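You operate a simulated robot arm through the tools that you are given. There is no shell and no other tool.

The job below is to be done with a simulated two-armed robot. You get a single attempt, and the scene is never put back.

TASK
Puff the grade 25 filter from the To do tray clean and stand it in the Ready tray.
Fine: in the filter box, hood shut; press the bellows till it shows clean; leave the hood open and the air valve shut. Set down upright: what you pick out. Where these are worked on the way, their far stop is far enough and under half their travel is too little: sliding hood.

Only the result counts: the job must be done as asked and must still hold three seconds after the hand-in. Knocking over, shifting, dropping, spilling or breaking anything else fails it.

THE ROBOT
Two 7-joint arms with two-finger parallel grippers on one trunk that stands fixed in place. Base frame: the origin is at the foot of the trunk, x ahead of it, y to its left, z up; the work surface is at about z = 800. Readings come in mm, degrees, newtons and seconds.
The left shoulder is at [63, 198, 1179], the right one opposite. With the tool pointing down near the work surface each hand reaches from about 160 to 700 mm from the base axis, measured 20 degrees to its own side. Payload 1.57 kg a hand.
The TCP of each hand is the grasp point between the finger pads, 30 mm short of the fingertips. In the tool frame z runs along the fingers and y along their closing line. The gripper opens to 110 mm. The fingers are 24 mm wide and 12 mm thick; the gripper's body (48 by 112 mm) begins 78 mm behind the TCP.
Orientation is that of the tool frame in the base frame, as [roll, pitch, yaw] about the fixed x, y, z axes, in that order (R = Rz(yaw) Ry(pitch) Rx(roll)). With the fingers straight down and closing along the base's y, the tool's x points along the base's -x, its y along +y and its z along -z.

THE INTERFACE
- The arms move only by the tool apply_moves. It takes "left_motion", "right_motion" or both (then of equal length, played together; a hand with none holds still); each is a list of rows, each an object (a shift or turn left out is 0, a gripper value left out holds the last) with "offset": the shift along the base's x, y, z in units of 25 mm (1.0 is 25 mm), a list of three; "angular": the turn, a rotation vector about the base's x, y, z in units of 4 degrees (1.0 is 4 degrees), a list of three; "fingers": the finger opening in mm, from 0 to 110. In form: [{"offset": [x, y, z], "angular": [rx, ry, rz], "fingers": fingers}, ...]. A call has 1 to 20 rows; each row shifts and turns the commanded pose from where the row before left it. A call with a number of a shift or a turn outside -1 to 1 is refused whole. Rows are played at 5 a second. More than 50 mm and 8.6 degrees between two rows, or a gripper value outside its range, and nothing of the call is played. Where a pose cannot be reached the arm comes as near as it can. A force on the tool above 60 N (or 10 N above the force at the start of the call, whichever is more), or a blocked arm, ends the call early, and 0.2 s more pass. Each finger travels about 72 mm/s and halts on what it meets, pressing with about 43 N; the grip force reading is that of the motor and also rises with nothing between the fingers. The clock runs only during rows and for 0.2 s after the last one: add rows that do not move to give the fingers time. It gives the time, the measured TCP pose, the force on the tool (base axes), the opening and the grip force at its end, in the units of the frame above (readings bear some noise), with the torque about the TCP (base axes, N m) and any sound that the robot's microphone picked up.
- Cameras (640 x 400 px; columns grow to the right, rows downward): "scene" is now at [96.8, 22, 1752.7]; the picture's right is [0.30, -0.95, 0.00], its down [-0.82, -0.26, -0.52] and it looks along [0.49, 0.16, -0.86] (base axes); focal length 347 px, centre (320, 200). "left" rides on the left gripper at [70, -16, -141] in its tool frame; the picture's right is [0.23, 0.97, 0.00], its down [-0.86, 0.20, -0.48] and it looks along [-0.47, 0.11, 0.88] (tool axes); focal length 222 px, centre (320, 200). "right" rides on the right gripper at [70, 16, -141] in its tool frame; the picture's right is [-0.23, 0.97, 0.00], its down [-0.85, -0.20, -0.48] and it looks along [-0.47, -0.11, 0.88] (tool axes); focal length 222 px, centre (320, 200). There is no depth. A picture from a camera that has moved, and an enlarged one, comes with that camera's place and axes in the base frame and with its lens.
- snapshot(camera): a new picture of that camera. The clock stands still meanwhile.
- raise_lower(by): slides the trunk up (or, below 0, down) by that many mm; the arms and the scene camera ride with it, the base frame stays. It gives what a move gives, with no picture.
- aim_head(pan, tilt): turns the head with the scene camera to pan (to the left, within 86 degrees either way) and tilt (down, from -29 to 69), counted from straight ahead of the robot. It gives what a move gives.
- close_up(camera, box): a new picture of the part [left, top, right, bottom] of that camera's present view, enlarged. The clock stands still meanwhile.
- hand_in(): hands the job in; it is judged then, once.

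Places have to be worked out from the pictures, the camera data and where the tool is seen. Open the grippers and draw the arms clear of the work before you hand the job in, unless the task says otherwise.

The tools are called after "Emit:" as a command line: name --argument value ..., lists and objects as JSON in quotes. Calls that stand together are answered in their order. apply_moves: Moves the arms, as the interface text tells. Its arguments: {"type":"object","properties":{"left_motion":{"type":"array","items":{"type":"object","properties":{"offset":{"type":"array","items":{"type":"number"}},"angular":{"type":"array","items":{"type":"number"}},"fingers":{"type":"number"}}}},"right_motion":{"type":"array","items":{"type":"object","properties":{"offset":{"type":"array","items":{"type":"number"}},"angular":{"type":"array","items":{"type":"number"}},"fingers":{"type":"number"}}}}},"required":[]} The other tools are called the same way: raise_lower (by) moves the trunk up or down; aim_head (pan, tilt) turns the head that bears the scene camera; snapshot (camera) takes a picture; close_up (camera, box) takes an enlarged picture of a part of a camera's view; hand_in () hands the job in.

At the start:

```text
clock: 0.0
left_tcp_pos: [436.3, 327.7, 1140.9]
left_tool_rot: [-179.9, 0.0, 180.0]
left_force: [-0.7, -0.8, -0.5]
left_moment: [-0.04, 0.01, 0.01]
left_gripper_width: 110.2
left_gripper_force: 0.1
right_tcp_pos: [490.2, -46.8, 1165.2]
right_tool_rot: [-179.9, -0.1, 180.0]
right_force: [-0.8, 0.2, 0.4]
right_moment: [0.01, 0.0, -0.02]
right_gripper_width: 110.2
right_gripper_force: 0.1
trunk travel left (down, up): [-775.0, 215.0]
head pan, tilt (commanded): [17.6, 58.7]
```

scene: 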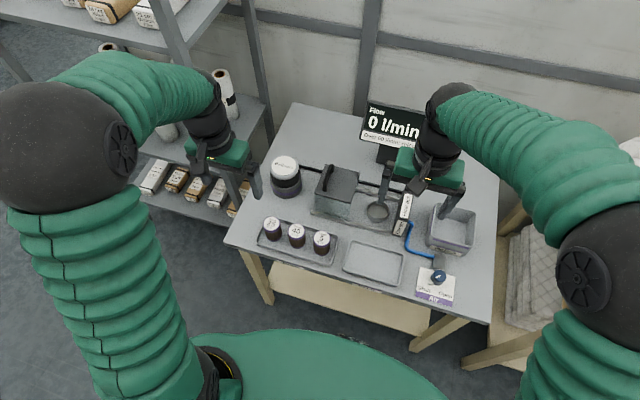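
right: 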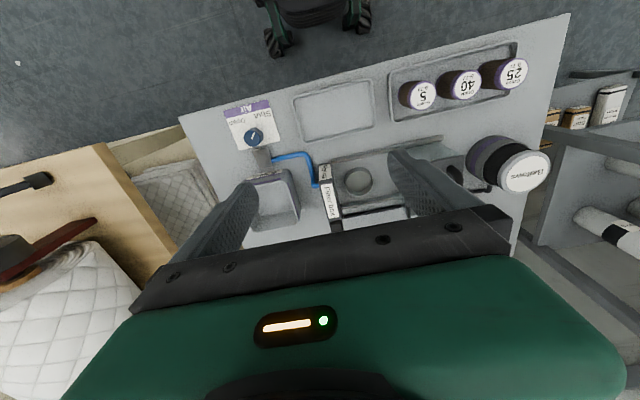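
left: 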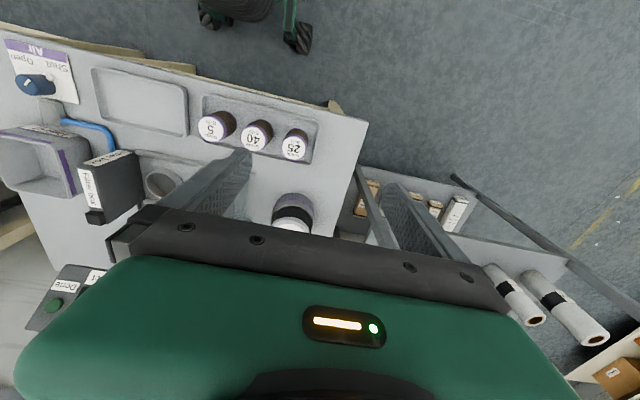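

I start by looking closely at the table from the scene camera to read labels and locate things.

Emit:
close_up --camera "scene" --box '[230, 90, 390, 190]'

Emit:
close_up --camera "scene" --box '[230, 190, 390, 290]'

Emit:
close_up --camera "scene" --box '[350, 90, 510, 190]'

Emit:
close_up --camera "scene" --box '[360, 190, 520, 310]'

Emit:
snapshot --camera "right"

```text
4.00 times, centred on (310, 140) of scene
camera zoom: at [96.8, 22.0, 1752.7], right [0.3, -0.95, 0.0], down [-0.82, -0.26, -0.52], along [0.49, 0.16, -0.86], focal length 1389 px, centre (360, 440)
```

zoom: 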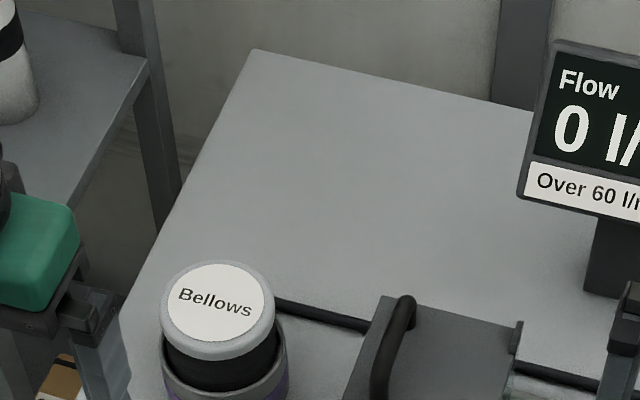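

```text
4.00 times, centred on (310, 240) of scene
camera zoom: at [96.8, 22.0, 1752.7], right [0.3, -0.95, 0.0], down [-0.82, -0.26, -0.52], along [0.49, 0.16, -0.86], focal length 1389 px, centre (360, 40)
```

zoom: 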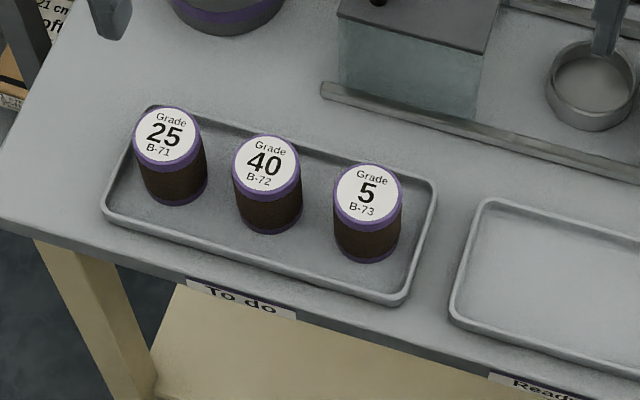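

```text
4.00 times, centred on (430, 140) of scene
camera zoom: at [96.8, 22.0, 1752.7], right [0.3, -0.95, 0.0], down [-0.82, -0.26, -0.52], along [0.49, 0.16, -0.86], focal length 1389 px, centre (-120, 440)
```

zoom: 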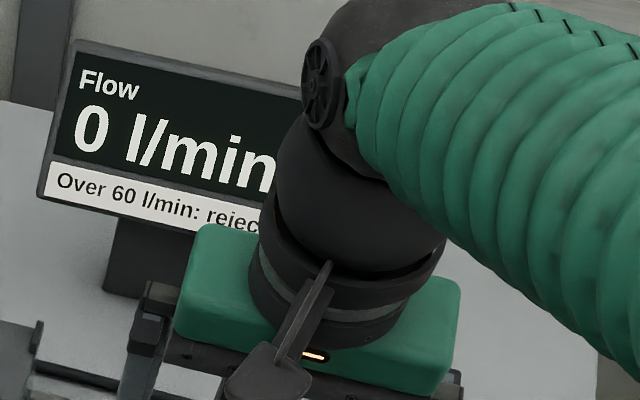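

```text
3.33 times, centred on (440, 250) of scene
camera zoom: at [96.8, 22.0, 1752.7], right [0.3, -0.95, 0.0], down [-0.82, -0.26, -0.52], along [0.49, 0.16, -0.86], focal length 1158 px, centre (-80, 33)
```

zoom: 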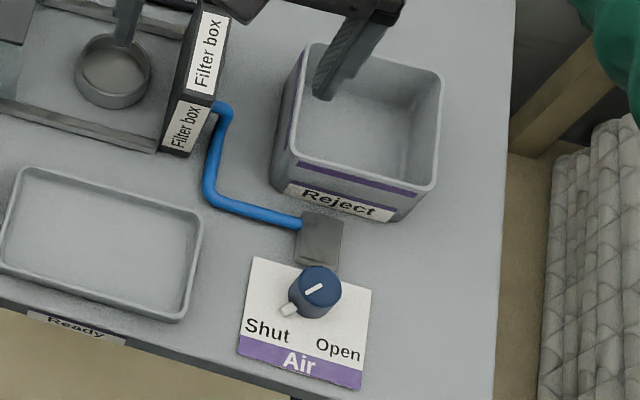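

```text
taken
camera right: at [420.5, -31.6, 1306.0], right [0.23, 0.97, 0.0], down [0.86, -0.2, 0.48], along [0.46, -0.11, -0.88], focal length 222 px, centre (320, 200)
```

right: 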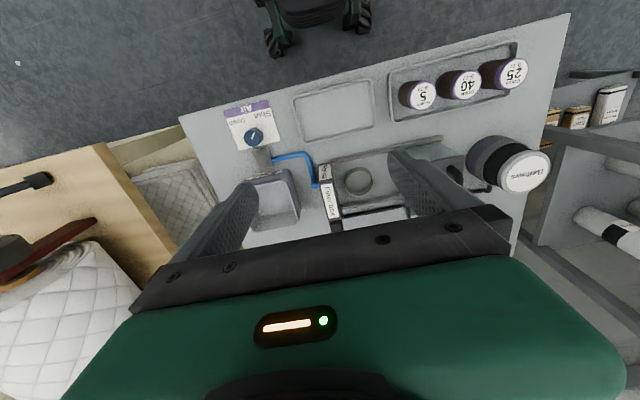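

The grade 25 filter is leftmost in the To do tray at about (488, 292). The hood is open on the left, the nest ring is near (651, 11), and the bellows are near (663, 315). I'll draw the right arm aside so I can see the display and the filter box properly.

Emit:
apply_moves --right_motion '[{"offset": [-0.6, -1, 0]}, {"offset": [-0.6, -1, 0]}, {"offset": [-0.6, -1, 0]}, {"offset": [-0.6, -1, 0]}, {"offset": [-0.6, -1, 0]}, {"offset": [-0.6, -1, 0]}, {"offset": [-0.6, -1, 0]}, {"offset": [-0.6, -1, 0]}, {"offset": [-0.6, -1, 0]}, {"offset": [-0.6, -1, 0]}, {"offset": [0, -1, 0]}, {"offset": [0, -1, 0]}]'

Emit:
snapshot --camera "scene"

Emit:
close_up --camera "scene" --box '[330, 90, 490, 190]'

Emit:
close_up --camera "scene" --box '[260, 140, 420, 240]'

Emit:
close_up --camera "left" --box '[0, 30, 240, 180]'

Emit:
close_up --camera "left" --box '[0, 180, 240, 330]'

```text
clock: 2.6
left_tcp_pos: [435.0, 326.7, 1140.7]
left_tool_rot: [180.0, 0.0, 180.0]
left_force: [-0.3, 0.2, -0.4]
left_moment: [0.04, 0.03, -0.04]
left_gripper_width: 109.8
left_gripper_force: 0.0
right_tcp_pos: [340.0, -350.1, 1165.1]
right_tool_rot: [179.8, 0.0, -180.0]
right_force: [-0.7, 0.3, 0.7]
right_moment: [-0.01, 0.02, 0.02]
right_gripper_width: 109.9
right_gripper_force: 0.2
trunk travel left (down, up): [-775.0, 215.0]
head pan, tilt (commanded): [17.6, 58.7]
```

```text
taken
camera scene: at [97.1, 19.0, 1752.7], right [0.3, -0.95, 0.0], down [-0.82, -0.26, -0.52], along [0.49, 0.16, -0.86], focal length 347 px, centre (320, 200)
```

scene: 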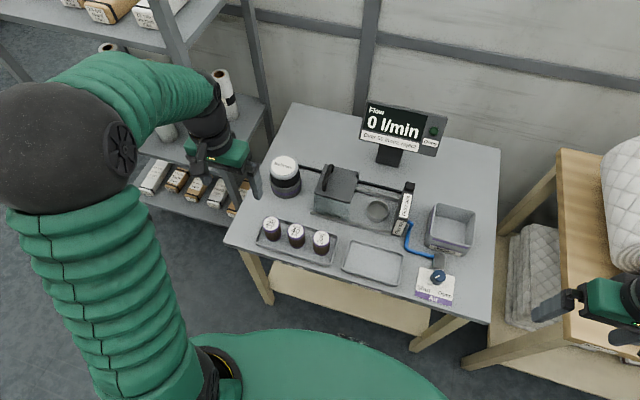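

```text
4.00 times, centred on (410, 140) of scene
camera zoom: at [97.1, 19.0, 1752.7], right [0.3, -0.95, 0.0], down [-0.82, -0.26, -0.52], along [0.49, 0.16, -0.86], focal length 1389 px, centre (-40, 440)
```

zoom: 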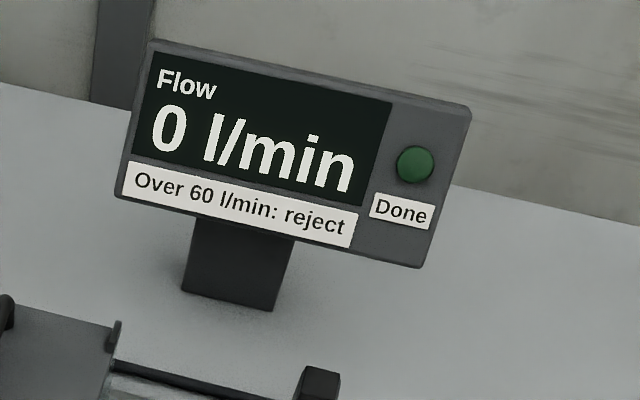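

```text
4.00 times, centred on (340, 190) of scene
camera zoom: at [97.1, 19.0, 1752.7], right [0.3, -0.95, 0.0], down [-0.82, -0.26, -0.52], along [0.49, 0.16, -0.86], focal length 1389 px, centre (240, 240)
```

zoom: 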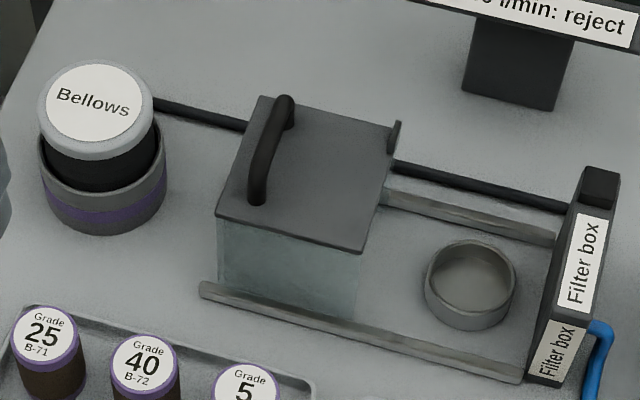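

```text
2.67 times, centred on (120, 105) of left
camera zoom: at [367.0, 309.5, 1282.1], right [-0.23, 0.97, 0.0], down [0.85, 0.2, 0.48], along [0.47, 0.11, -0.88], focal length 592 px, centre (853, 453)
```

zoom: 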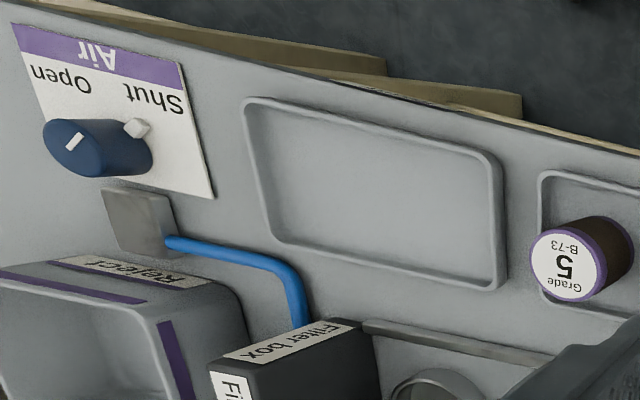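

```text
2.67 times, centred on (120, 255) of left
camera zoom: at [367.0, 309.5, 1282.1], right [-0.23, 0.97, 0.0], down [0.85, 0.2, 0.48], along [0.47, 0.11, -0.88], focal length 592 px, centre (853, 53)
```

zoom: 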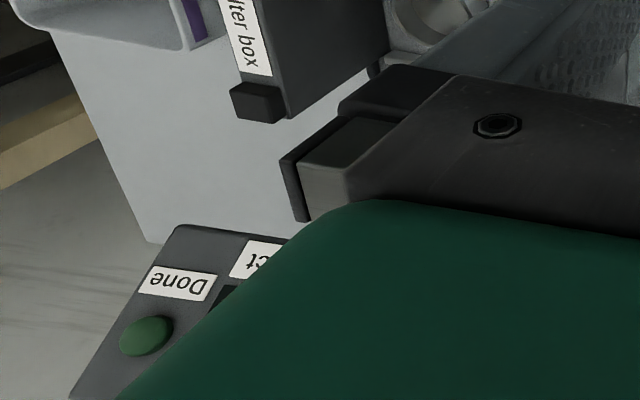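

The display has a Flow reading, an "Over 60 l/min: reject" note, and a "Done" lamp that is currently dark. I'll move the left hand toward the bellows at a safe height to test its reach and get a close camera view.

Emit:
apply_moves --left_motion '[{"offset": [0.9, 0, -0.4], "fingers": 60}, {"offset": [0.9, 0, -0.4]}, {"offset": [0.9, 0, -0.4]}, {"offset": [0.9, 0, -0.4]}, {"offset": [0.9, 0, -0.4]}, {"offset": [0.9, 0, -0.4]}, {"offset": [0.9, 0, -0.4]}]'

Emit:
snapshot --camera "left"

Emit:
snapshot --camera "scene"

```text
clock: 4.2
left_tcp_pos: [595.0, 327.6, 1069.9]
left_tool_rot: [180.0, 0.0, 180.0]
left_force: [0.2, 0.0, -1.1]
left_moment: [0.0, 0.01, 0.01]
left_gripper_width: 59.8
left_gripper_force: 0.1
right_tcp_pos: [341.9, -349.2, 1165.6]
right_tool_rot: [-180.0, -0.1, 180.0]
right_force: [-0.2, 0.7, -0.5]
right_moment: [0.01, 0.03, 0.02]
right_gripper_width: 110.0
right_gripper_force: 0.1
trunk travel left (down, up): [-775.0, 215.0]
head pan, tilt (commanded): [17.6, 58.7]
```

```text
taken
camera left: at [526.2, 311.1, 1211.0], right [-0.23, 0.97, 0.0], down [0.86, 0.2, 0.48], along [0.47, 0.11, -0.88], focal length 222 px, centre (320, 200)
```

left: 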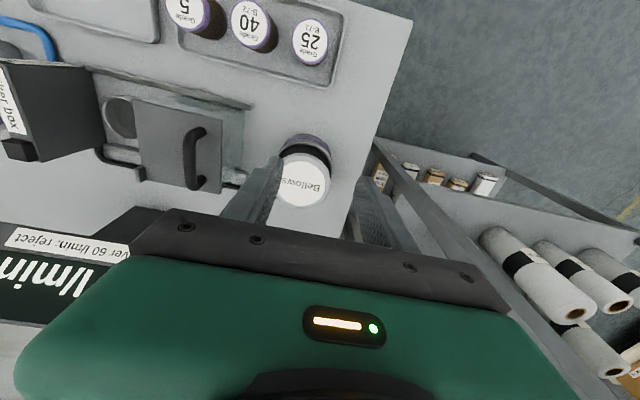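

```text
taken
camera scene: at [98.7, 21.0, 1752.6], right [0.3, -0.95, 0.0], down [-0.82, -0.26, -0.52], along [0.49, 0.16, -0.86], focal length 347 px, centre (320, 200)
```

scene: 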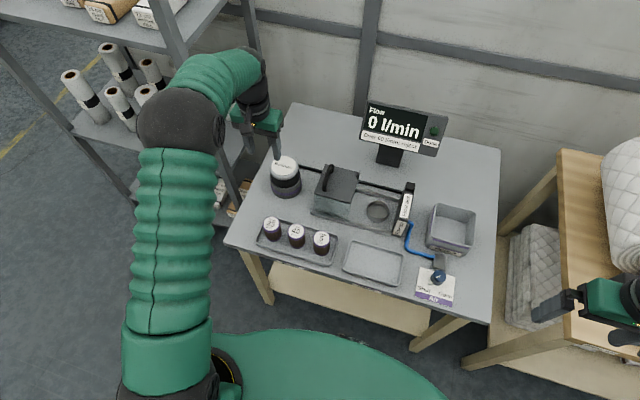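

The scene and wrist views agree that filter 25 is at about (489, 290), with its top near z = 875. I'll bring the left hand above it and turn the tool by 90° so the fingers close along x, clear of the neighbouring filters.

Emit:
apply_moves --left_motion '[{"offset": [-0.212, -0.075, -0.14], "angular": [0, 0, -1], "fingers": 80}, {"offset": [-0.212, -0.075, -0.14], "angular": [0, 0, -1]}, {"offset": [-0.212, -0.075, -0.14], "angular": [0, 0, -1]}, {"offset": [-0.212, -0.075, -0.14], "angular": [0, 0, -1]}, {"offset": [-0.212, -0.075, -0.14], "angular": [0, 0, -1]}, {"offset": [-0.212, -0.075, -0.14], "angular": [0, 0, -1]}, {"offset": [-0.212, -0.075, -0.14], "angular": [0, 0, -1]}, {"offset": [-0.212, -0.075, -0.14], "angular": [0, 0, -1]}, {"offset": [-0.212, -0.075, -0.14], "angular": [0, 0, -1]}, {"offset": [-0.212, -0.075, -0.14], "angular": [0, 0, -1]}, {"offset": [-0.212, -0.075, -0.14], "angular": [0, 0, -1]}, {"offset": [-0.212, -0.075, -0.14], "angular": [0, 0, -1]}, {"offset": [-0.212, -0.075, -0.14], "angular": [0, 0, -1]}, {"offset": [-0.212, -0.075, -0.14], "angular": [0, 0, -1]}, {"offset": [-0.212, -0.075, -0.14], "angular": [0, 0, -1]}, {"offset": [-0.212, -0.075, -0.14], "angular": [0, 0, -1]}, {"offset": [-0.212, -0.075, -0.14], "angular": [0, 0, -1]}, {"offset": [-0.212, -0.075, -0.14], "angular": [0, 0, -1]}, {"offset": [-0.212, -0.075, -0.14], "angular": [0, 0, -1]}, {"offset": [-0.212, -0.075, -0.14], "angular": [0, 0, -1]}]'

Emit:
snapshot --camera "left"

Emit:
snapshot --camera "scene"

```text
clock: 8.4
left_tcp_pos: [486.1, 290.2, 1001.3]
left_tool_rot: [-179.9, 0.1, 100.0]
left_force: [0.3, 0.9, 0.0]
left_moment: [-0.01, -0.02, 0.01]
left_gripper_width: 80.0
left_gripper_force: 0.0
right_tcp_pos: [338.5, -348.6, 1166.6]
right_tool_rot: [179.9, 0.0, -179.9]
right_force: [0.1, 0.2, 0.2]
right_moment: [0.0, 0.0, -0.01]
right_gripper_width: 109.8
right_gripper_force: 0.0
trunk travel left (down, up): [-775.0, 215.0]
head pan, tilt (commanded): [17.6, 58.7]
```

```text
taken
camera left: at [459.2, 355.4, 1142.0], right [0.92, 0.39, 0.0], down [0.35, -0.81, 0.48], along [0.19, -0.44, -0.88], focal length 222 px, centre (320, 200)
```

left: 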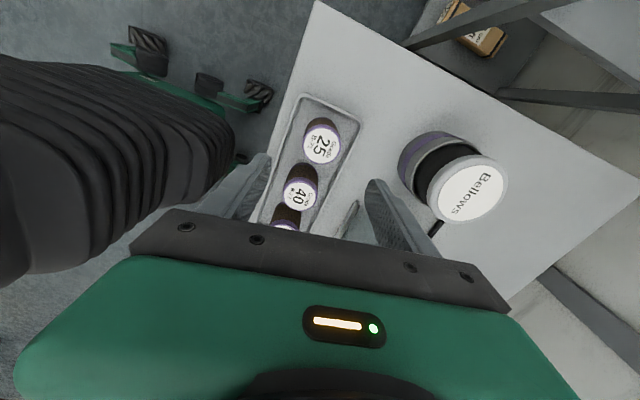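

```text
taken
camera scene: at [96.4, 20.6, 1752.7], right [0.3, -0.95, 0.0], down [-0.82, -0.26, -0.52], along [0.49, 0.16, -0.86], focal length 347 px, centre (320, 200)
```

scene: 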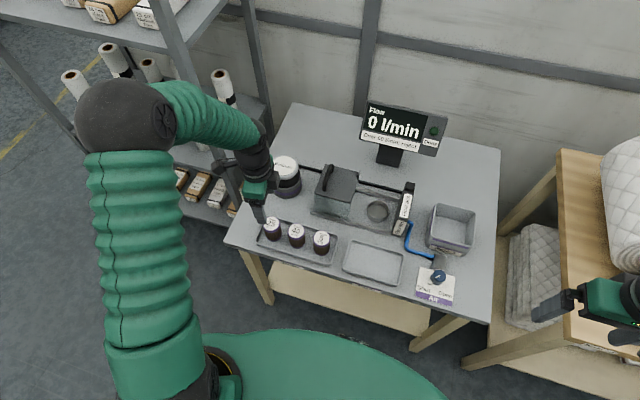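

At z = 875 the wrist view puts filter 25's top at about (489, 291.5). I'll finish the turn, centre over the filter, descend to z = 930, and check alignment.

Emit:
apply_moves --left_motion '[{"offset": [0.05, 0.02, 0], "angular": [0, 0, -1]}, {"offset": [0.05, 0.02, 0], "angular": [0, 0, -1]}, {"offset": [0.02, 0.02, 0], "angular": [0, 0, -0.5]}, {"offset": [0, 0, -0.7]}, {"offset": [0, 0, -0.7]}, {"offset": [0, 0, -0.7]}, {"offset": [0, 0, -0.7]}]'

Emit:
snapshot --camera "left"

Emit:
close_up --camera "scene" --box '[200, 160, 360, 260]'

```text
clock: 10.0
left_tcp_pos: [489.6, 291.8, 930.6]
left_tool_rot: [-179.9, 0.1, 90.1]
left_force: [0.0, -1.0, 0.5]
left_moment: [0.02, 0.03, 0.0]
left_gripper_width: 80.1
left_gripper_force: 0.1
right_tcp_pos: [341.7, -348.0, 1166.9]
right_tool_rot: [179.9, -0.1, -180.0]
right_force: [0.7, -0.2, 0.1]
right_moment: [-0.01, 0.0, 0.03]
right_gripper_width: 110.1
right_gripper_force: 0.0
trunk travel left (down, up): [-775.0, 215.0]
head pan, tilt (commanded): [17.6, 58.7]
```

```text
taken
camera left: at [474.3, 360.9, 1071.6], right [0.97, 0.23, 0.0], down [0.2, -0.85, 0.48], along [0.11, -0.47, -0.88], focal length 222 px, centre (320, 200)
```

left: 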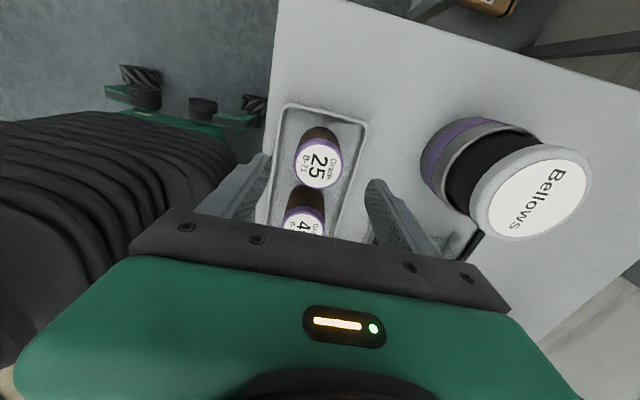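

```text
4.00 times, centred on (280, 210) of scene
camera zoom: at [97.5, 20.8, 1752.7], right [0.3, -0.95, 0.0], down [-0.82, -0.26, -0.52], along [0.49, 0.16, -0.86], focal length 1389 px, centre (480, 160)
```

zoom: 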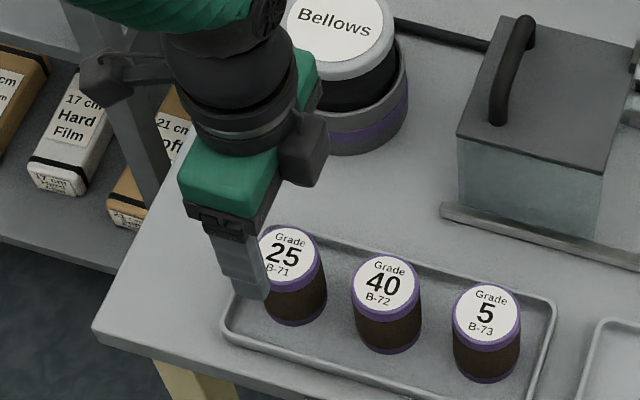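

The filter is centred between the open fingers to within about 2–3 mm. I'll lower to TCP z ≈ 868, which keeps the fingertips above the tray rim, and close gently on it.

Emit:
apply_moves --left_motion '[{"offset": [0, -0.04, -0.6]}, {"offset": [0, 0, -0.6]}, {"offset": [0, 0, -0.6]}, {"offset": [0, 0, -0.6]}, {"offset": [0, 0, 0]}]'

Emit:
snapshot --camera "left"

Emit:
close_up --camera "scene" --box '[220, 180, 348, 260]'

```text
clock: 11.2
left_tcp_pos: [488.2, 289.4, 870.1]
left_tool_rot: [-179.9, 0.1, 90.0]
left_force: [0.3, -0.2, 0.8]
left_moment: [0.0, 0.0, 0.0]
left_gripper_width: 80.1
left_gripper_force: 0.1
right_tcp_pos: [340.3, -348.5, 1167.7]
right_tool_rot: [180.0, -0.1, -180.0]
right_force: [0.0, 0.3, 0.2]
right_moment: [-0.04, 0.01, -0.02]
right_gripper_width: 110.3
right_gripper_force: 0.1
trunk travel left (down, up): [-775.0, 215.0]
head pan, tilt (commanded): [17.6, 58.7]
```

```text
taken
camera left: at [473.8, 359.8, 1012.0], right [0.97, 0.23, 0.0], down [0.2, -0.85, 0.48], along [0.11, -0.47, -0.88], focal length 222 px, centre (320, 200)
```

left: 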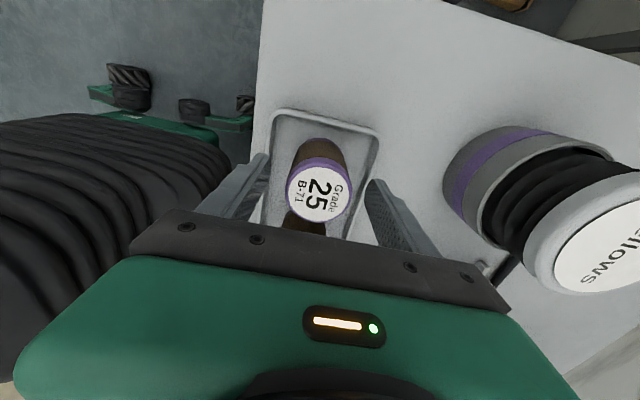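

```text
5.00 times, centred on (284, 220) of scene
camera zoom: at [96.8, 20.6, 1752.7], right [0.3, -0.95, 0.0], down [-0.82, -0.26, -0.52], along [0.49, 0.16, -0.86], focal length 1736 px, centre (500, 100)
```

zoom: 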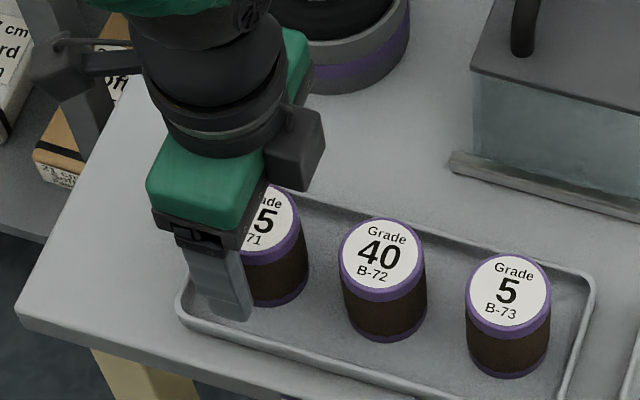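

The fingers straddle filter 25 at the right height, so I'll close on it and let it settle before lifting.

Emit:
apply_moves --left_motion '[{"fingers": 44}, {"fingers": 44}, {"fingers": 44}, {"fingers": 44}]'

Emit:
snapshot --camera "left"

```text
clock: 12.2
left_tcp_pos: [488.6, 289.4, 871.0]
left_tool_rot: [-180.0, 0.1, 89.9]
left_force: [-0.7, 1.0, 3.7]
left_moment: [-0.05, -0.08, -0.01]
left_gripper_width: 46.4
left_gripper_force: 43.0
right_tcp_pos: [340.0, -349.2, 1166.7]
right_tool_rot: [-180.0, -0.1, -180.0]
right_force: [-0.4, 0.1, 0.3]
right_moment: [-0.01, 0.02, -0.01]
right_gripper_width: 110.2
right_gripper_force: 0.1
trunk travel left (down, up): [-775.0, 215.0]
head pan, tilt (commanded): [17.6, 58.7]
```

```text
taken
camera left: at [473.7, 359.7, 1012.7], right [0.97, 0.23, 0.0], down [0.2, -0.85, 0.48], along [0.11, -0.47, -0.88], focal length 222 px, centre (320, 200)
```

left: 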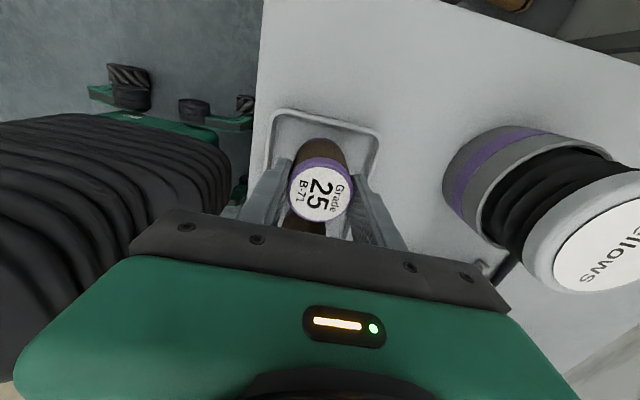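

Filter 25 is gripped, at width 46 mm. I'll lift it about 130 mm and carry it along the front of the table, then over toward the nest ring at roughly (652, 9), stopping high to check.

Emit:
apply_moves --left_motion '[{"offset": [0, 0, 0.5]}, {"offset": [0, 0, 0.9]}, {"offset": [0, 0, 1]}, {"offset": [0, 0, 1]}, {"offset": [0, 0, 1]}, {"offset": [0, -0.5, 0.8]}, {"offset": [0, -0.9, 0]}, {"offset": [0, -1, 0]}, {"offset": [0, -1, 0]}, {"offset": [0, -1, 0]}, {"offset": [0.3, -1, 0]}, {"offset": [0.6, -0.9, 0]}, {"offset": [0.8, -0.8, 0]}, {"offset": [0.8, -0.8, 0]}, {"offset": [0.8, -0.8, 0]}, {"offset": [0.8, -0.8, 0]}, {"offset": [0.8, -0.7, 0]}, {"offset": [0.8, -0.6, 0]}, {"offset": [0.5, -0.3, 0]}]'

Emit:
snapshot --camera "left"

Emit:
snapshot --camera "scene"

```text
clock: 16.2
left_tcp_pos: [647.0, 8.2, 999.2]
left_tool_rot: [-179.9, -0.1, 89.9]
left_force: [0.3, 0.1, 0.3]
left_moment: [0.01, -0.01, 0.04]
left_gripper_width: 44.1
left_gripper_force: 0.0
right_tcp_pos: [340.3, -351.1, 1167.0]
right_tool_rot: [179.9, 0.0, 180.0]
right_force: [-0.1, -0.3, -0.3]
right_moment: [0.01, -0.01, -0.01]
right_gripper_width: 110.2
right_gripper_force: 0.0
trunk travel left (down, up): [-775.0, 215.0]
head pan, tilt (commanded): [17.6, 58.7]
```

```text
taken
camera left: at [631.5, 77.5, 1142.6], right [0.97, 0.23, 0.0], down [0.2, -0.85, 0.48], along [0.11, -0.47, -0.88], focal length 222 px, centre (320, 200)
```

left: 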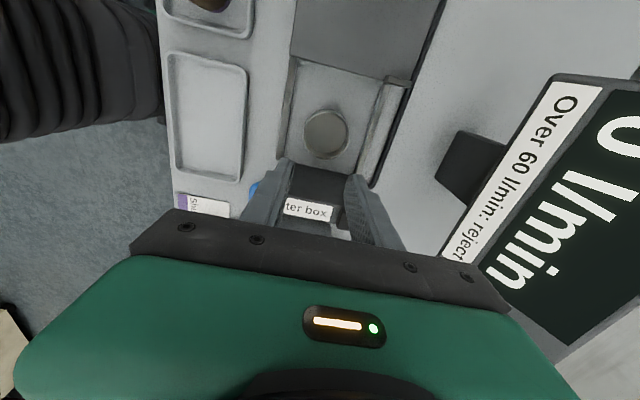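

```text
taken
camera scene: at [98.2, 17.7, 1752.7], right [0.3, -0.95, 0.0], down [-0.82, -0.26, -0.52], along [0.49, 0.16, -0.86], focal length 347 px, centre (320, 200)
```

scene: 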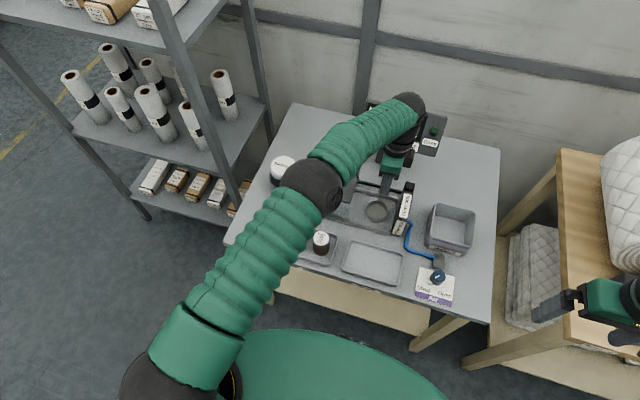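

The gripper now reads 44 mm with no force, so the filter slipped out and should still be near the tray. I'll look closely at the ring and at the tray from here before doing anything else.

Emit:
close_up --camera "left" --box '[260, 80, 420, 180]'

Emit:
close_up --camera "left" --box '[130, 0, 290, 100]'

Emit:
close_up --camera "scene" --box '[220, 180, 380, 280]'

Emit:
snapshot --camera "right"

```text
4.00 times, centred on (340, 130) of left
camera zoom: at [631.5, 77.5, 1142.6], right [0.97, 0.23, 0.0], down [0.2, -0.85, 0.48], along [0.11, -0.47, -0.88], focal length 888 px, centre (240, 480)
```

zoom: 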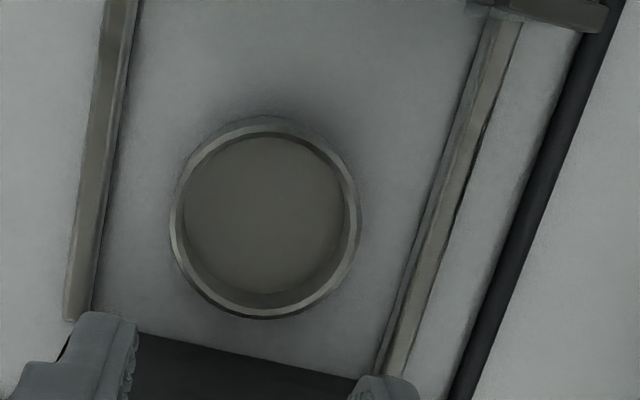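

```text
4.00 times, centred on (210, 50) of left
camera zoom: at [631.5, 77.5, 1142.6], right [0.97, 0.23, 0.0], down [0.2, -0.85, 0.48], along [0.11, -0.47, -0.88], focal length 888 px, centre (760, 800)
```

zoom: 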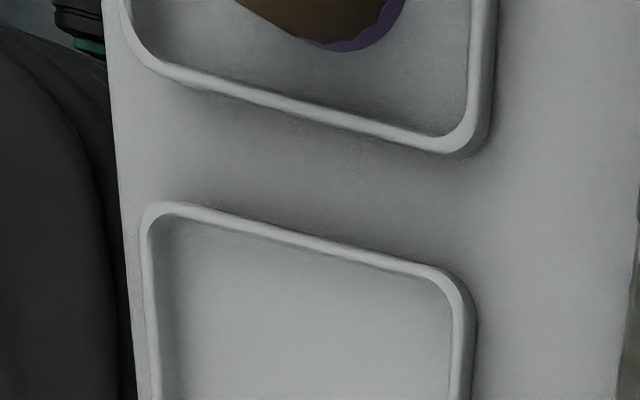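

```text
4.00 times, centred on (300, 230) of scene
camera zoom: at [98.2, 17.7, 1752.7], right [0.3, -0.95, 0.0], down [-0.82, -0.26, -0.52], along [0.49, 0.16, -0.86], focal length 1389 px, centre (400, 80)
```

zoom: 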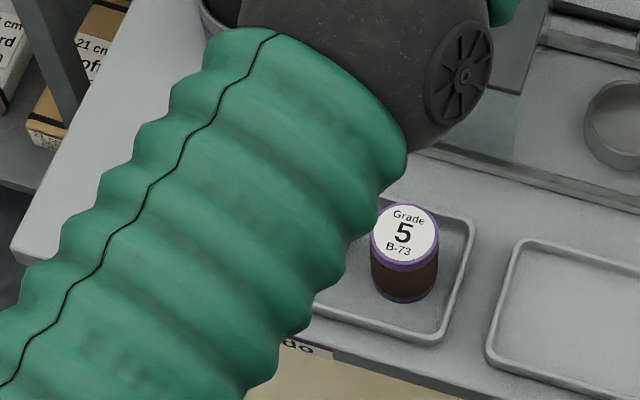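

```text
taken
camera right: at [270.9, -335.5, 1306.5], right [0.23, 0.97, 0.0], down [0.86, -0.2, 0.48], along [0.47, -0.11, -0.88], focal length 222 px, centre (320, 200)
```

right: 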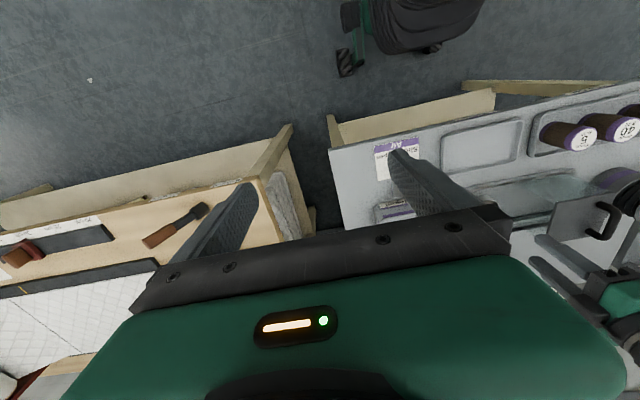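

Filters 40 and 5 still stand, and the ring measures about (655, 13) with an inner diameter near 59 mm. I'll take the left arm back out of the way so I can see where filter 25 ended up.

Emit:
apply_moves --left_motion '[{"offset": [-0.5, 0.3, 0], "fingers": 80}, {"offset": [-0.8, 0.6, 0.2]}, {"offset": [-0.8, 0.7, 0.2]}, {"offset": [-0.8, 0.8, 0.2]}, {"offset": [-0.8, 0.8, 0.2]}, {"offset": [-0.8, 0.8, 0.2]}, {"offset": [-0.8, 0.8, 0.2]}, {"offset": [-0.6, 0.9, 0.2]}, {"offset": [-0.3, 1, 0]}, {"offset": [0, 1, 0]}, {"offset": [0, 1, 0]}, {"offset": [0, 1, 0]}, {"offset": [0, 0.9, 0]}, {"offset": [0, 0.9, 0]}]'

Emit:
snapshot --camera "left"

Emit:
snapshot --camera "scene"

```text
clock: 19.2
left_tcp_pos: [487.4, 300.0, 1036.5]
left_tool_rot: [-179.9, 0.1, 90.0]
left_force: [-0.1, -0.6, -0.6]
left_moment: [-0.02, 0.01, 0.02]
left_gripper_width: 80.0
left_gripper_force: 0.1
right_tcp_pos: [340.7, -348.3, 1166.8]
right_tool_rot: [180.0, 0.0, 180.0]
right_force: [0.1, -0.1, -0.3]
right_moment: [-0.02, 0.02, 0.0]
right_gripper_width: 110.0
right_gripper_force: 0.0
trunk travel left (down, up): [-775.0, 215.0]
head pan, tilt (commanded): [17.6, 58.7]
```

```text
taken
camera left: at [473.0, 370.0, 1177.0], right [0.97, 0.23, 0.0], down [0.2, -0.85, 0.48], along [0.11, -0.47, -0.88], focal length 222 px, centre (320, 200)
```

left: 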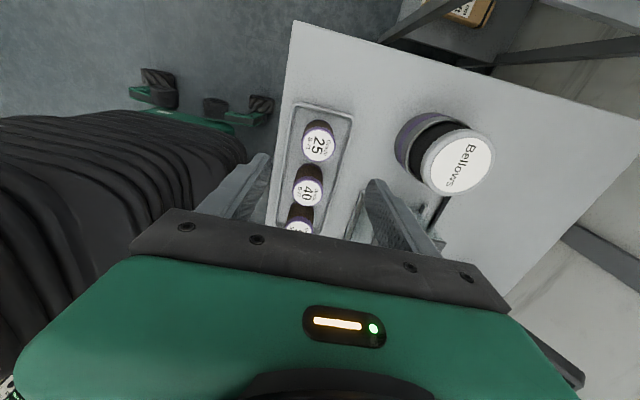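

```text
taken
camera scene: at [96.4, 21.9, 1752.7], right [0.3, -0.95, 0.0], down [-0.82, -0.26, -0.52], along [0.49, 0.16, -0.86], focal length 347 px, centre (320, 200)
```

scene: 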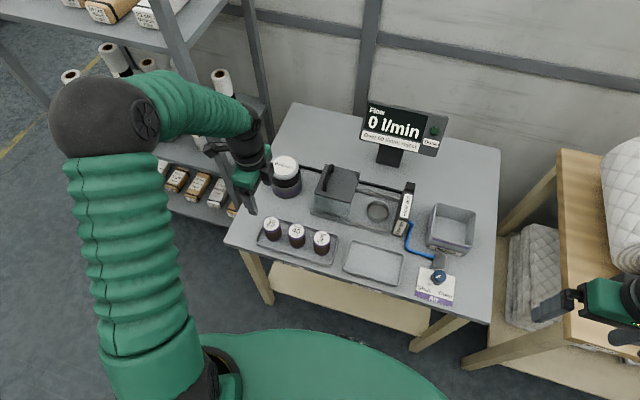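

Filter 25 still stands in its place in the tray, so it only slipped from a shallow grip. I'll go back over it and grip about 10 mm deeper, with the fingers commanded well past contact.

Emit:
apply_moves --left_motion '[{"offset": [0.02, -0.36, -1], "fingers": 76}, {"offset": [0, 0, -1]}, {"offset": [0, 0, -1]}, {"offset": [0, 0, -1]}, {"offset": [0, 0, -1]}, {"offset": [0, 0, -1]}, {"offset": [0, 0, -0.6]}, {"offset": [0, 0, -0.5]}, {"offset": [0, 0, 0]}]'

Emit:
close_up --camera "left" --box '[220, 100, 420, 225]'

Emit:
close_up --camera "scene" --box '[230, 190, 326, 250]'

```text
clock: 21.2
left_tcp_pos: [490.2, 292.0, 858.0]
left_tool_rot: [-179.8, 0.1, 89.9]
left_force: [0.1, 0.5, 0.8]
left_moment: [0.02, 0.0, -0.02]
left_gripper_width: 76.0
left_gripper_force: 0.0
right_tcp_pos: [340.0, -348.8, 1166.0]
right_tool_rot: [180.0, 0.0, -179.9]
right_force: [0.7, 0.4, 0.3]
right_moment: [0.0, -0.02, -0.02]
right_gripper_width: 109.9
right_gripper_force: 0.0
trunk travel left (down, up): [-775.0, 215.0]
head pan, tilt (commanded): [17.6, 58.7]
```

```text
3.20 times, centred on (320, 162) of left
camera zoom: at [474.7, 361.6, 999.2], right [0.97, 0.23, 0.0], down [0.2, -0.85, 0.48], along [0.11, -0.47, -0.88], focal length 711 px, centre (320, 320)
```

zoom: 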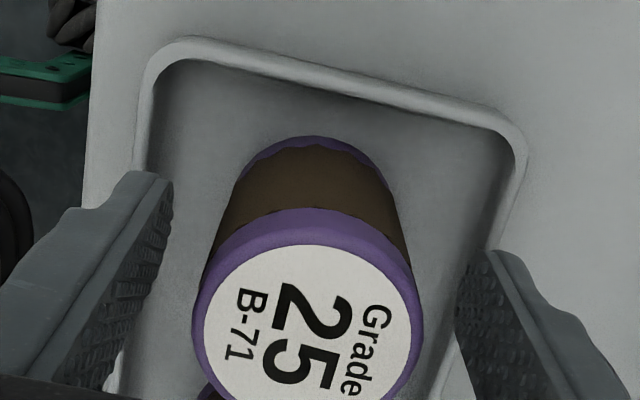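

```text
6.67 times, centred on (278, 220) of scene
camera zoom: at [96.7, 20.6, 1752.7], right [0.3, -0.95, 0.0], down [-0.82, -0.26, -0.52], along [0.49, 0.16, -0.86], focal length 2315 px, centre (600, 67)
```

zoom: 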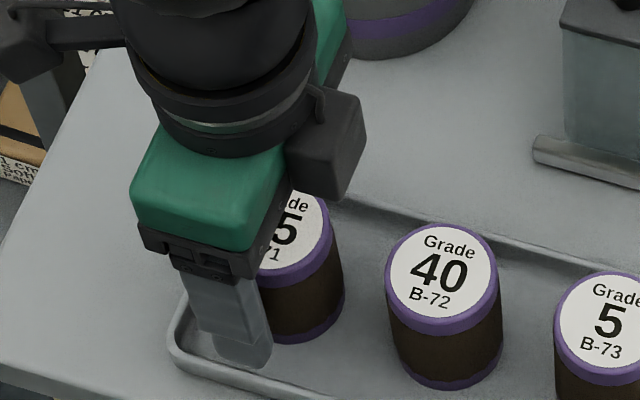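

The fingertips now sit well down the filter's sides, with its top about 13 mm above the grasp point. I'll close firmly, then lift only 15 mm to test the grip.

Emit:
apply_moves --left_motion '[{"fingers": 20}, {"fingers": 20}, {"fingers": 20}, {"fingers": 20}, {"fingers": 20}, {"offset": [0, 0, 0.2]}, {"offset": [0, 0, 0.2]}, {"offset": [0, 0, 0.2]}, {"offset": [0, 0, 0]}]'

Emit:
close_up --camera "left" --box '[220, 100, 420, 225]'

Emit:
close_up --camera "scene" --box '[230, 190, 326, 250]'

```text
clock: 23.2
left_tcp_pos: [490.8, 289.7, 874.0]
left_tool_rot: [-179.9, 0.1, 90.0]
left_force: [0.6, -1.0, -0.6]
left_moment: [0.02, -0.02, -0.03]
left_gripper_width: 46.7
left_gripper_force: 43.1
right_tcp_pos: [340.5, -349.2, 1165.5]
right_tool_rot: [180.0, -0.1, -180.0]
right_force: [-0.5, 0.2, 0.5]
right_moment: [0.02, 0.0, 0.02]
right_gripper_width: 109.8
right_gripper_force: 0.0
trunk travel left (down, up): [-775.0, 215.0]
head pan, tilt (commanded): [17.6, 58.7]
```

```text
3.20 times, centred on (320, 162) of left
camera zoom: at [475.5, 359.7, 1014.8], right [0.97, 0.23, 0.0], down [0.2, -0.85, 0.48], along [0.11, -0.47, -0.88], focal length 711 px, centre (320, 320)
```

zoom: 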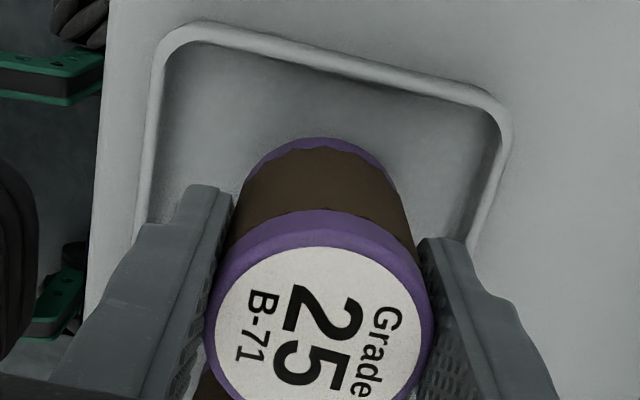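

```text
6.67 times, centred on (278, 220) of scene
camera zoom: at [96.9, 20.7, 1752.7], right [0.3, -0.95, 0.0], down [-0.82, -0.26, -0.52], along [0.49, 0.16, -0.86], focal length 2315 px, centre (600, 67)
```

zoom: 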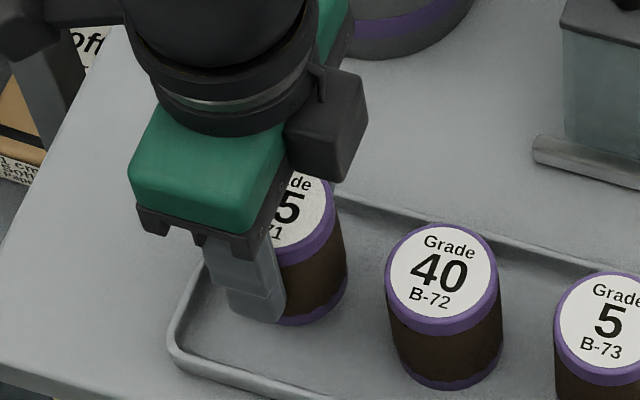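

The filter came up with the hand at a steady 43 N grip. I'll lift higher at moderate speed and confirm the grip before travelling.

Emit:
apply_moves --left_motion '[{"offset": [0, 0, 0.3]}, {"offset": [0, 0, 0.5]}, {"offset": [0, 0, 0.6]}, {"offset": [0, 0, 0.7]}, {"offset": [0, 0, 0.7]}, {"offset": [0, 0, 0.7]}, {"offset": [0, 0, 0.7]}, {"offset": [0, 0, 0.5]}, {"offset": [0, 0, 0.3]}]'

Emit:
snapshot --camera "left"

```text
clock: 25.2
left_tcp_pos: [490.2, 291.2, 999.2]
left_tool_rot: [-179.9, 0.0, 90.1]
left_force: [0.4, 0.8, -0.3]
left_moment: [0.02, 0.0, -0.01]
left_gripper_width: 46.9
left_gripper_force: 43.3
right_tcp_pos: [340.7, -349.3, 1166.1]
right_tool_rot: [-179.9, 0.1, -179.9]
right_force: [-0.2, 0.1, 0.0]
right_moment: [0.0, 0.01, -0.03]
right_gripper_width: 110.1
right_gripper_force: 0.1
trunk travel left (down, up): [-775.0, 215.0]
head pan, tilt (commanded): [17.6, 58.7]
```

```text
taken
camera left: at [474.5, 360.7, 1139.7], right [0.97, 0.23, 0.0], down [0.2, -0.85, 0.48], along [0.11, -0.47, -0.88], focal length 222 px, centre (320, 200)
```

left: 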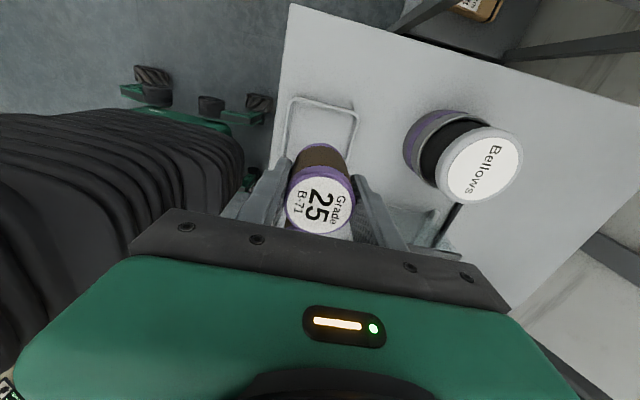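

The filter is held firmly. I'll carry it along the front and over to above the ring at about (655, 13).

Emit:
apply_moves --left_motion '[{"offset": [0, -0.4, 0]}, {"offset": [0, -0.7, 0]}, {"offset": [0, -0.8, 0]}, {"offset": [0, -0.8, 0]}, {"offset": [0, -0.8, 0]}, {"offset": [0, -0.8, 0]}, {"offset": [0.2, -0.8, 0]}, {"offset": [0.4, -0.7, 0]}, {"offset": [0.5, -0.7, 0]}, {"offset": [0.6, -0.7, 0]}, {"offset": [0.7, -0.7, 0]}, {"offset": [0.7, -0.7, 0]}, {"offset": [0.7, -0.7, 0]}, {"offset": [0.7, -0.6, 0]}, {"offset": [0.7, -0.5, 0]}, {"offset": [0.6, -0.4, 0]}, {"offset": [0.5, -0.2, 0]}, {"offset": [0.3, -0.12, 0]}, {"offset": [0, 0, 0]}]'

Emit:
snapshot --camera "left"

Emit:
close_up --camera "scene" --box '[310, 130, 470, 230]'

```text
clock: 29.2
left_tcp_pos: [656.4, 10.1, 1000.4]
left_tool_rot: [-179.9, 0.0, 90.0]
left_force: [0.3, -1.8, -0.6]
left_moment: [0.01, 0.0, 0.05]
left_gripper_width: 46.8
left_gripper_force: 42.9
right_tcp_pos: [340.6, -350.5, 1167.1]
right_tool_rot: [179.8, 0.0, 180.0]
right_force: [0.1, 0.8, -0.1]
right_moment: [-0.01, -0.01, 0.0]
right_gripper_width: 110.1
right_gripper_force: 0.0
trunk travel left (down, up): [-775.0, 215.0]
head pan, tilt (commanded): [17.6, 58.7]
```

```text
taken
camera left: at [641.3, 79.5, 1140.4], right [0.97, 0.23, 0.0], down [0.2, -0.85, 0.48], along [0.11, -0.47, -0.88], focal length 222 px, centre (320, 200)
```

left: 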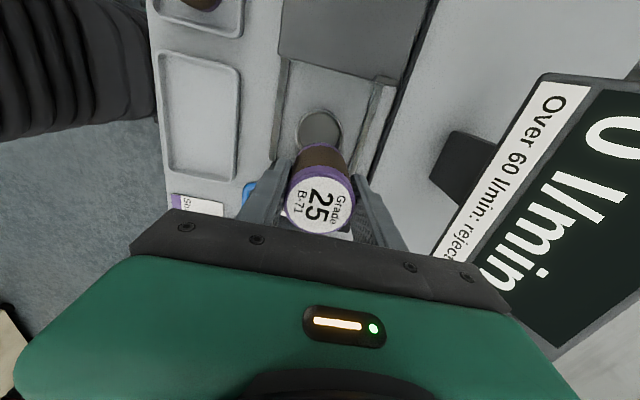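

```text
4.00 times, centred on (390, 180) of scene
camera zoom: at [97.2, 18.3, 1752.7], right [0.3, -0.95, 0.0], down [-0.82, -0.26, -0.52], along [0.49, 0.16, -0.86], focal length 1389 px, centre (40, 280)
```

zoom: 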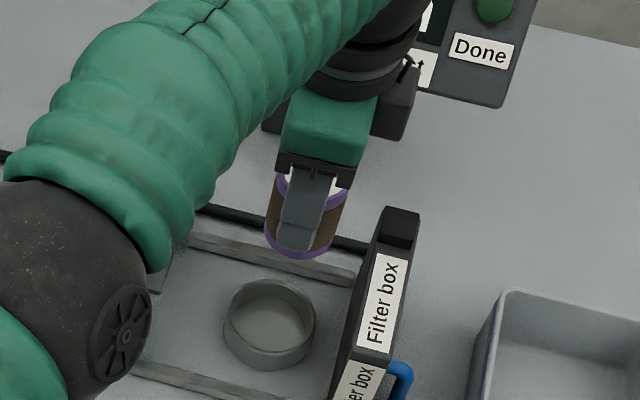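

The hand is above the ring and the filter is still held. I'll zoom in with the wrist camera to measure the ring relative to the tool before lowering.

Emit:
close_up --camera "left" --box '[260, 80, 400, 168]'

Emit:
close_up --camera "scene" --box '[350, 170, 430, 220]'

```text
4.55 times, centred on (330, 124) of left
camera zoom: at [641.3, 79.5, 1140.4], right [0.97, 0.23, 0.0], down [0.2, -0.85, 0.48], along [0.11, -0.47, -0.88], focal length 1010 px, centre (274, 546)
```

zoom: 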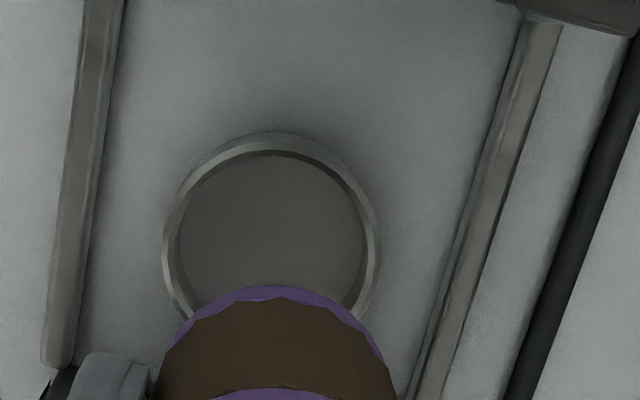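

```text
8.00 times, centred on (390, 195) of scene
camera zoom: at [97.2, 18.3, 1752.7], right [0.3, -0.95, 0.0], down [-0.82, -0.26, -0.52], along [0.49, 0.16, -0.86], focal length 2778 px, centre (-240, 240)
```

zoom: 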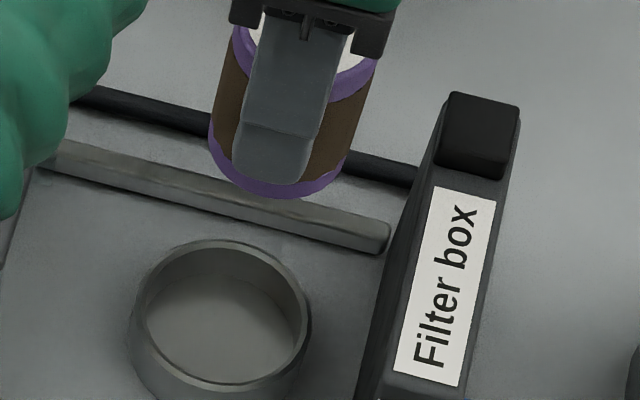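

The wrist view puts the ring centre about 1 mm toward −x and 4 mm toward +y of the tool axis, and the filter is centred in the grip. I'll shift by that and lower to just above the ring for a second check.

Emit:
apply_moves --left_motion '[{"offset": [-0.04, 0.16, -0.3]}, {"offset": [0, 0, -0.6]}, {"offset": [0, 0, -0.7]}, {"offset": [0, 0, -0.7]}, {"offset": [0, 0, -0.7]}, {"offset": [0, 0, -0.7]}, {"offset": [0, 0, -0.5]}, {"offset": [0, 0, -0.2]}, {"offset": [0, 0, 0]}]'

Emit:
close_up --camera "left" --box '[240, 80, 400, 180]'

Emit:
close_up --camera "scene" --box '[340, 170, 436, 230]'

Emit:
snapshot --camera "scene"

```text
clock: 31.2
left_tcp_pos: [643.9, 19.8, 890.3]
left_tool_rot: [180.0, 0.0, 90.0]
left_force: [0.4, -0.8, -1.5]
left_moment: [0.02, -0.01, -0.02]
left_gripper_width: 46.6
left_gripper_force: 42.6
left hand out of reach, approached as far as the arm can: row 4, 6
right_tcp_pos: [341.2, -350.0, 1166.1]
right_tool_rot: [-180.0, 0.0, 180.0]
right_force: [0.3, -0.5, 0.5]
right_moment: [-0.02, 0.0, 0.03]
right_gripper_width: 110.1
right_gripper_force: 0.0
trunk travel left (down, up): [-775.0, 215.0]
head pan, tilt (commanded): [17.6, 58.7]
```

```text
4.00 times, centred on (320, 130) of left
camera zoom: at [628.2, 88.4, 1030.9], right [0.97, 0.23, 0.0], down [0.2, -0.85, 0.48], along [0.11, -0.47, -0.88], focal length 888 px, centre (320, 480)
```

zoom: 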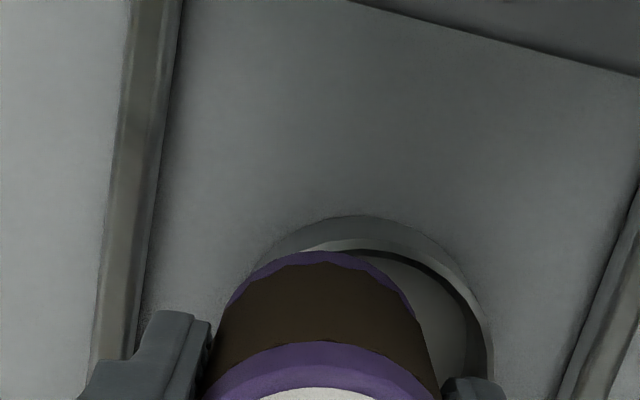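

```text
6.67 times, centred on (388, 200) of scene
camera zoom: at [97.4, 18.4, 1752.7], right [0.3, -0.95, 0.0], down [-0.82, -0.26, -0.52], along [0.49, 0.16, -0.86], focal length 2315 px, centre (-133, 200)
```

zoom: 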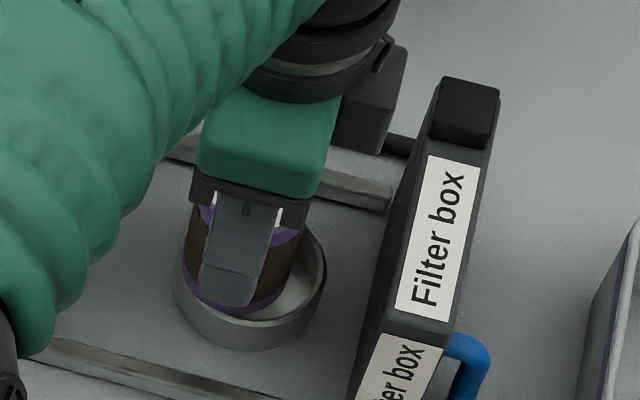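

```text
taken
camera scene: at [97.4, 18.4, 1752.7], right [0.3, -0.95, 0.0], down [-0.82, -0.26, -0.52], along [0.49, 0.16, -0.86], focal length 347 px, centre (320, 200)
```

scene: 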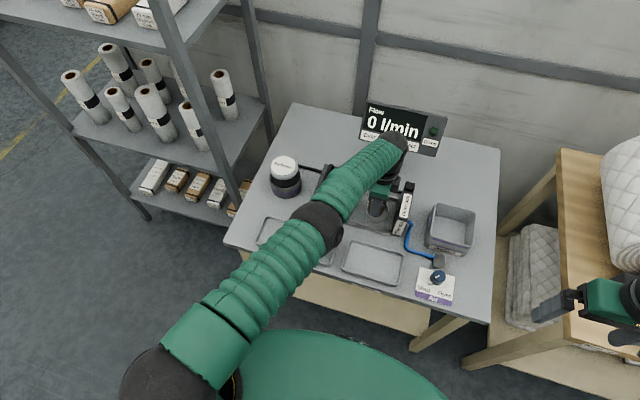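

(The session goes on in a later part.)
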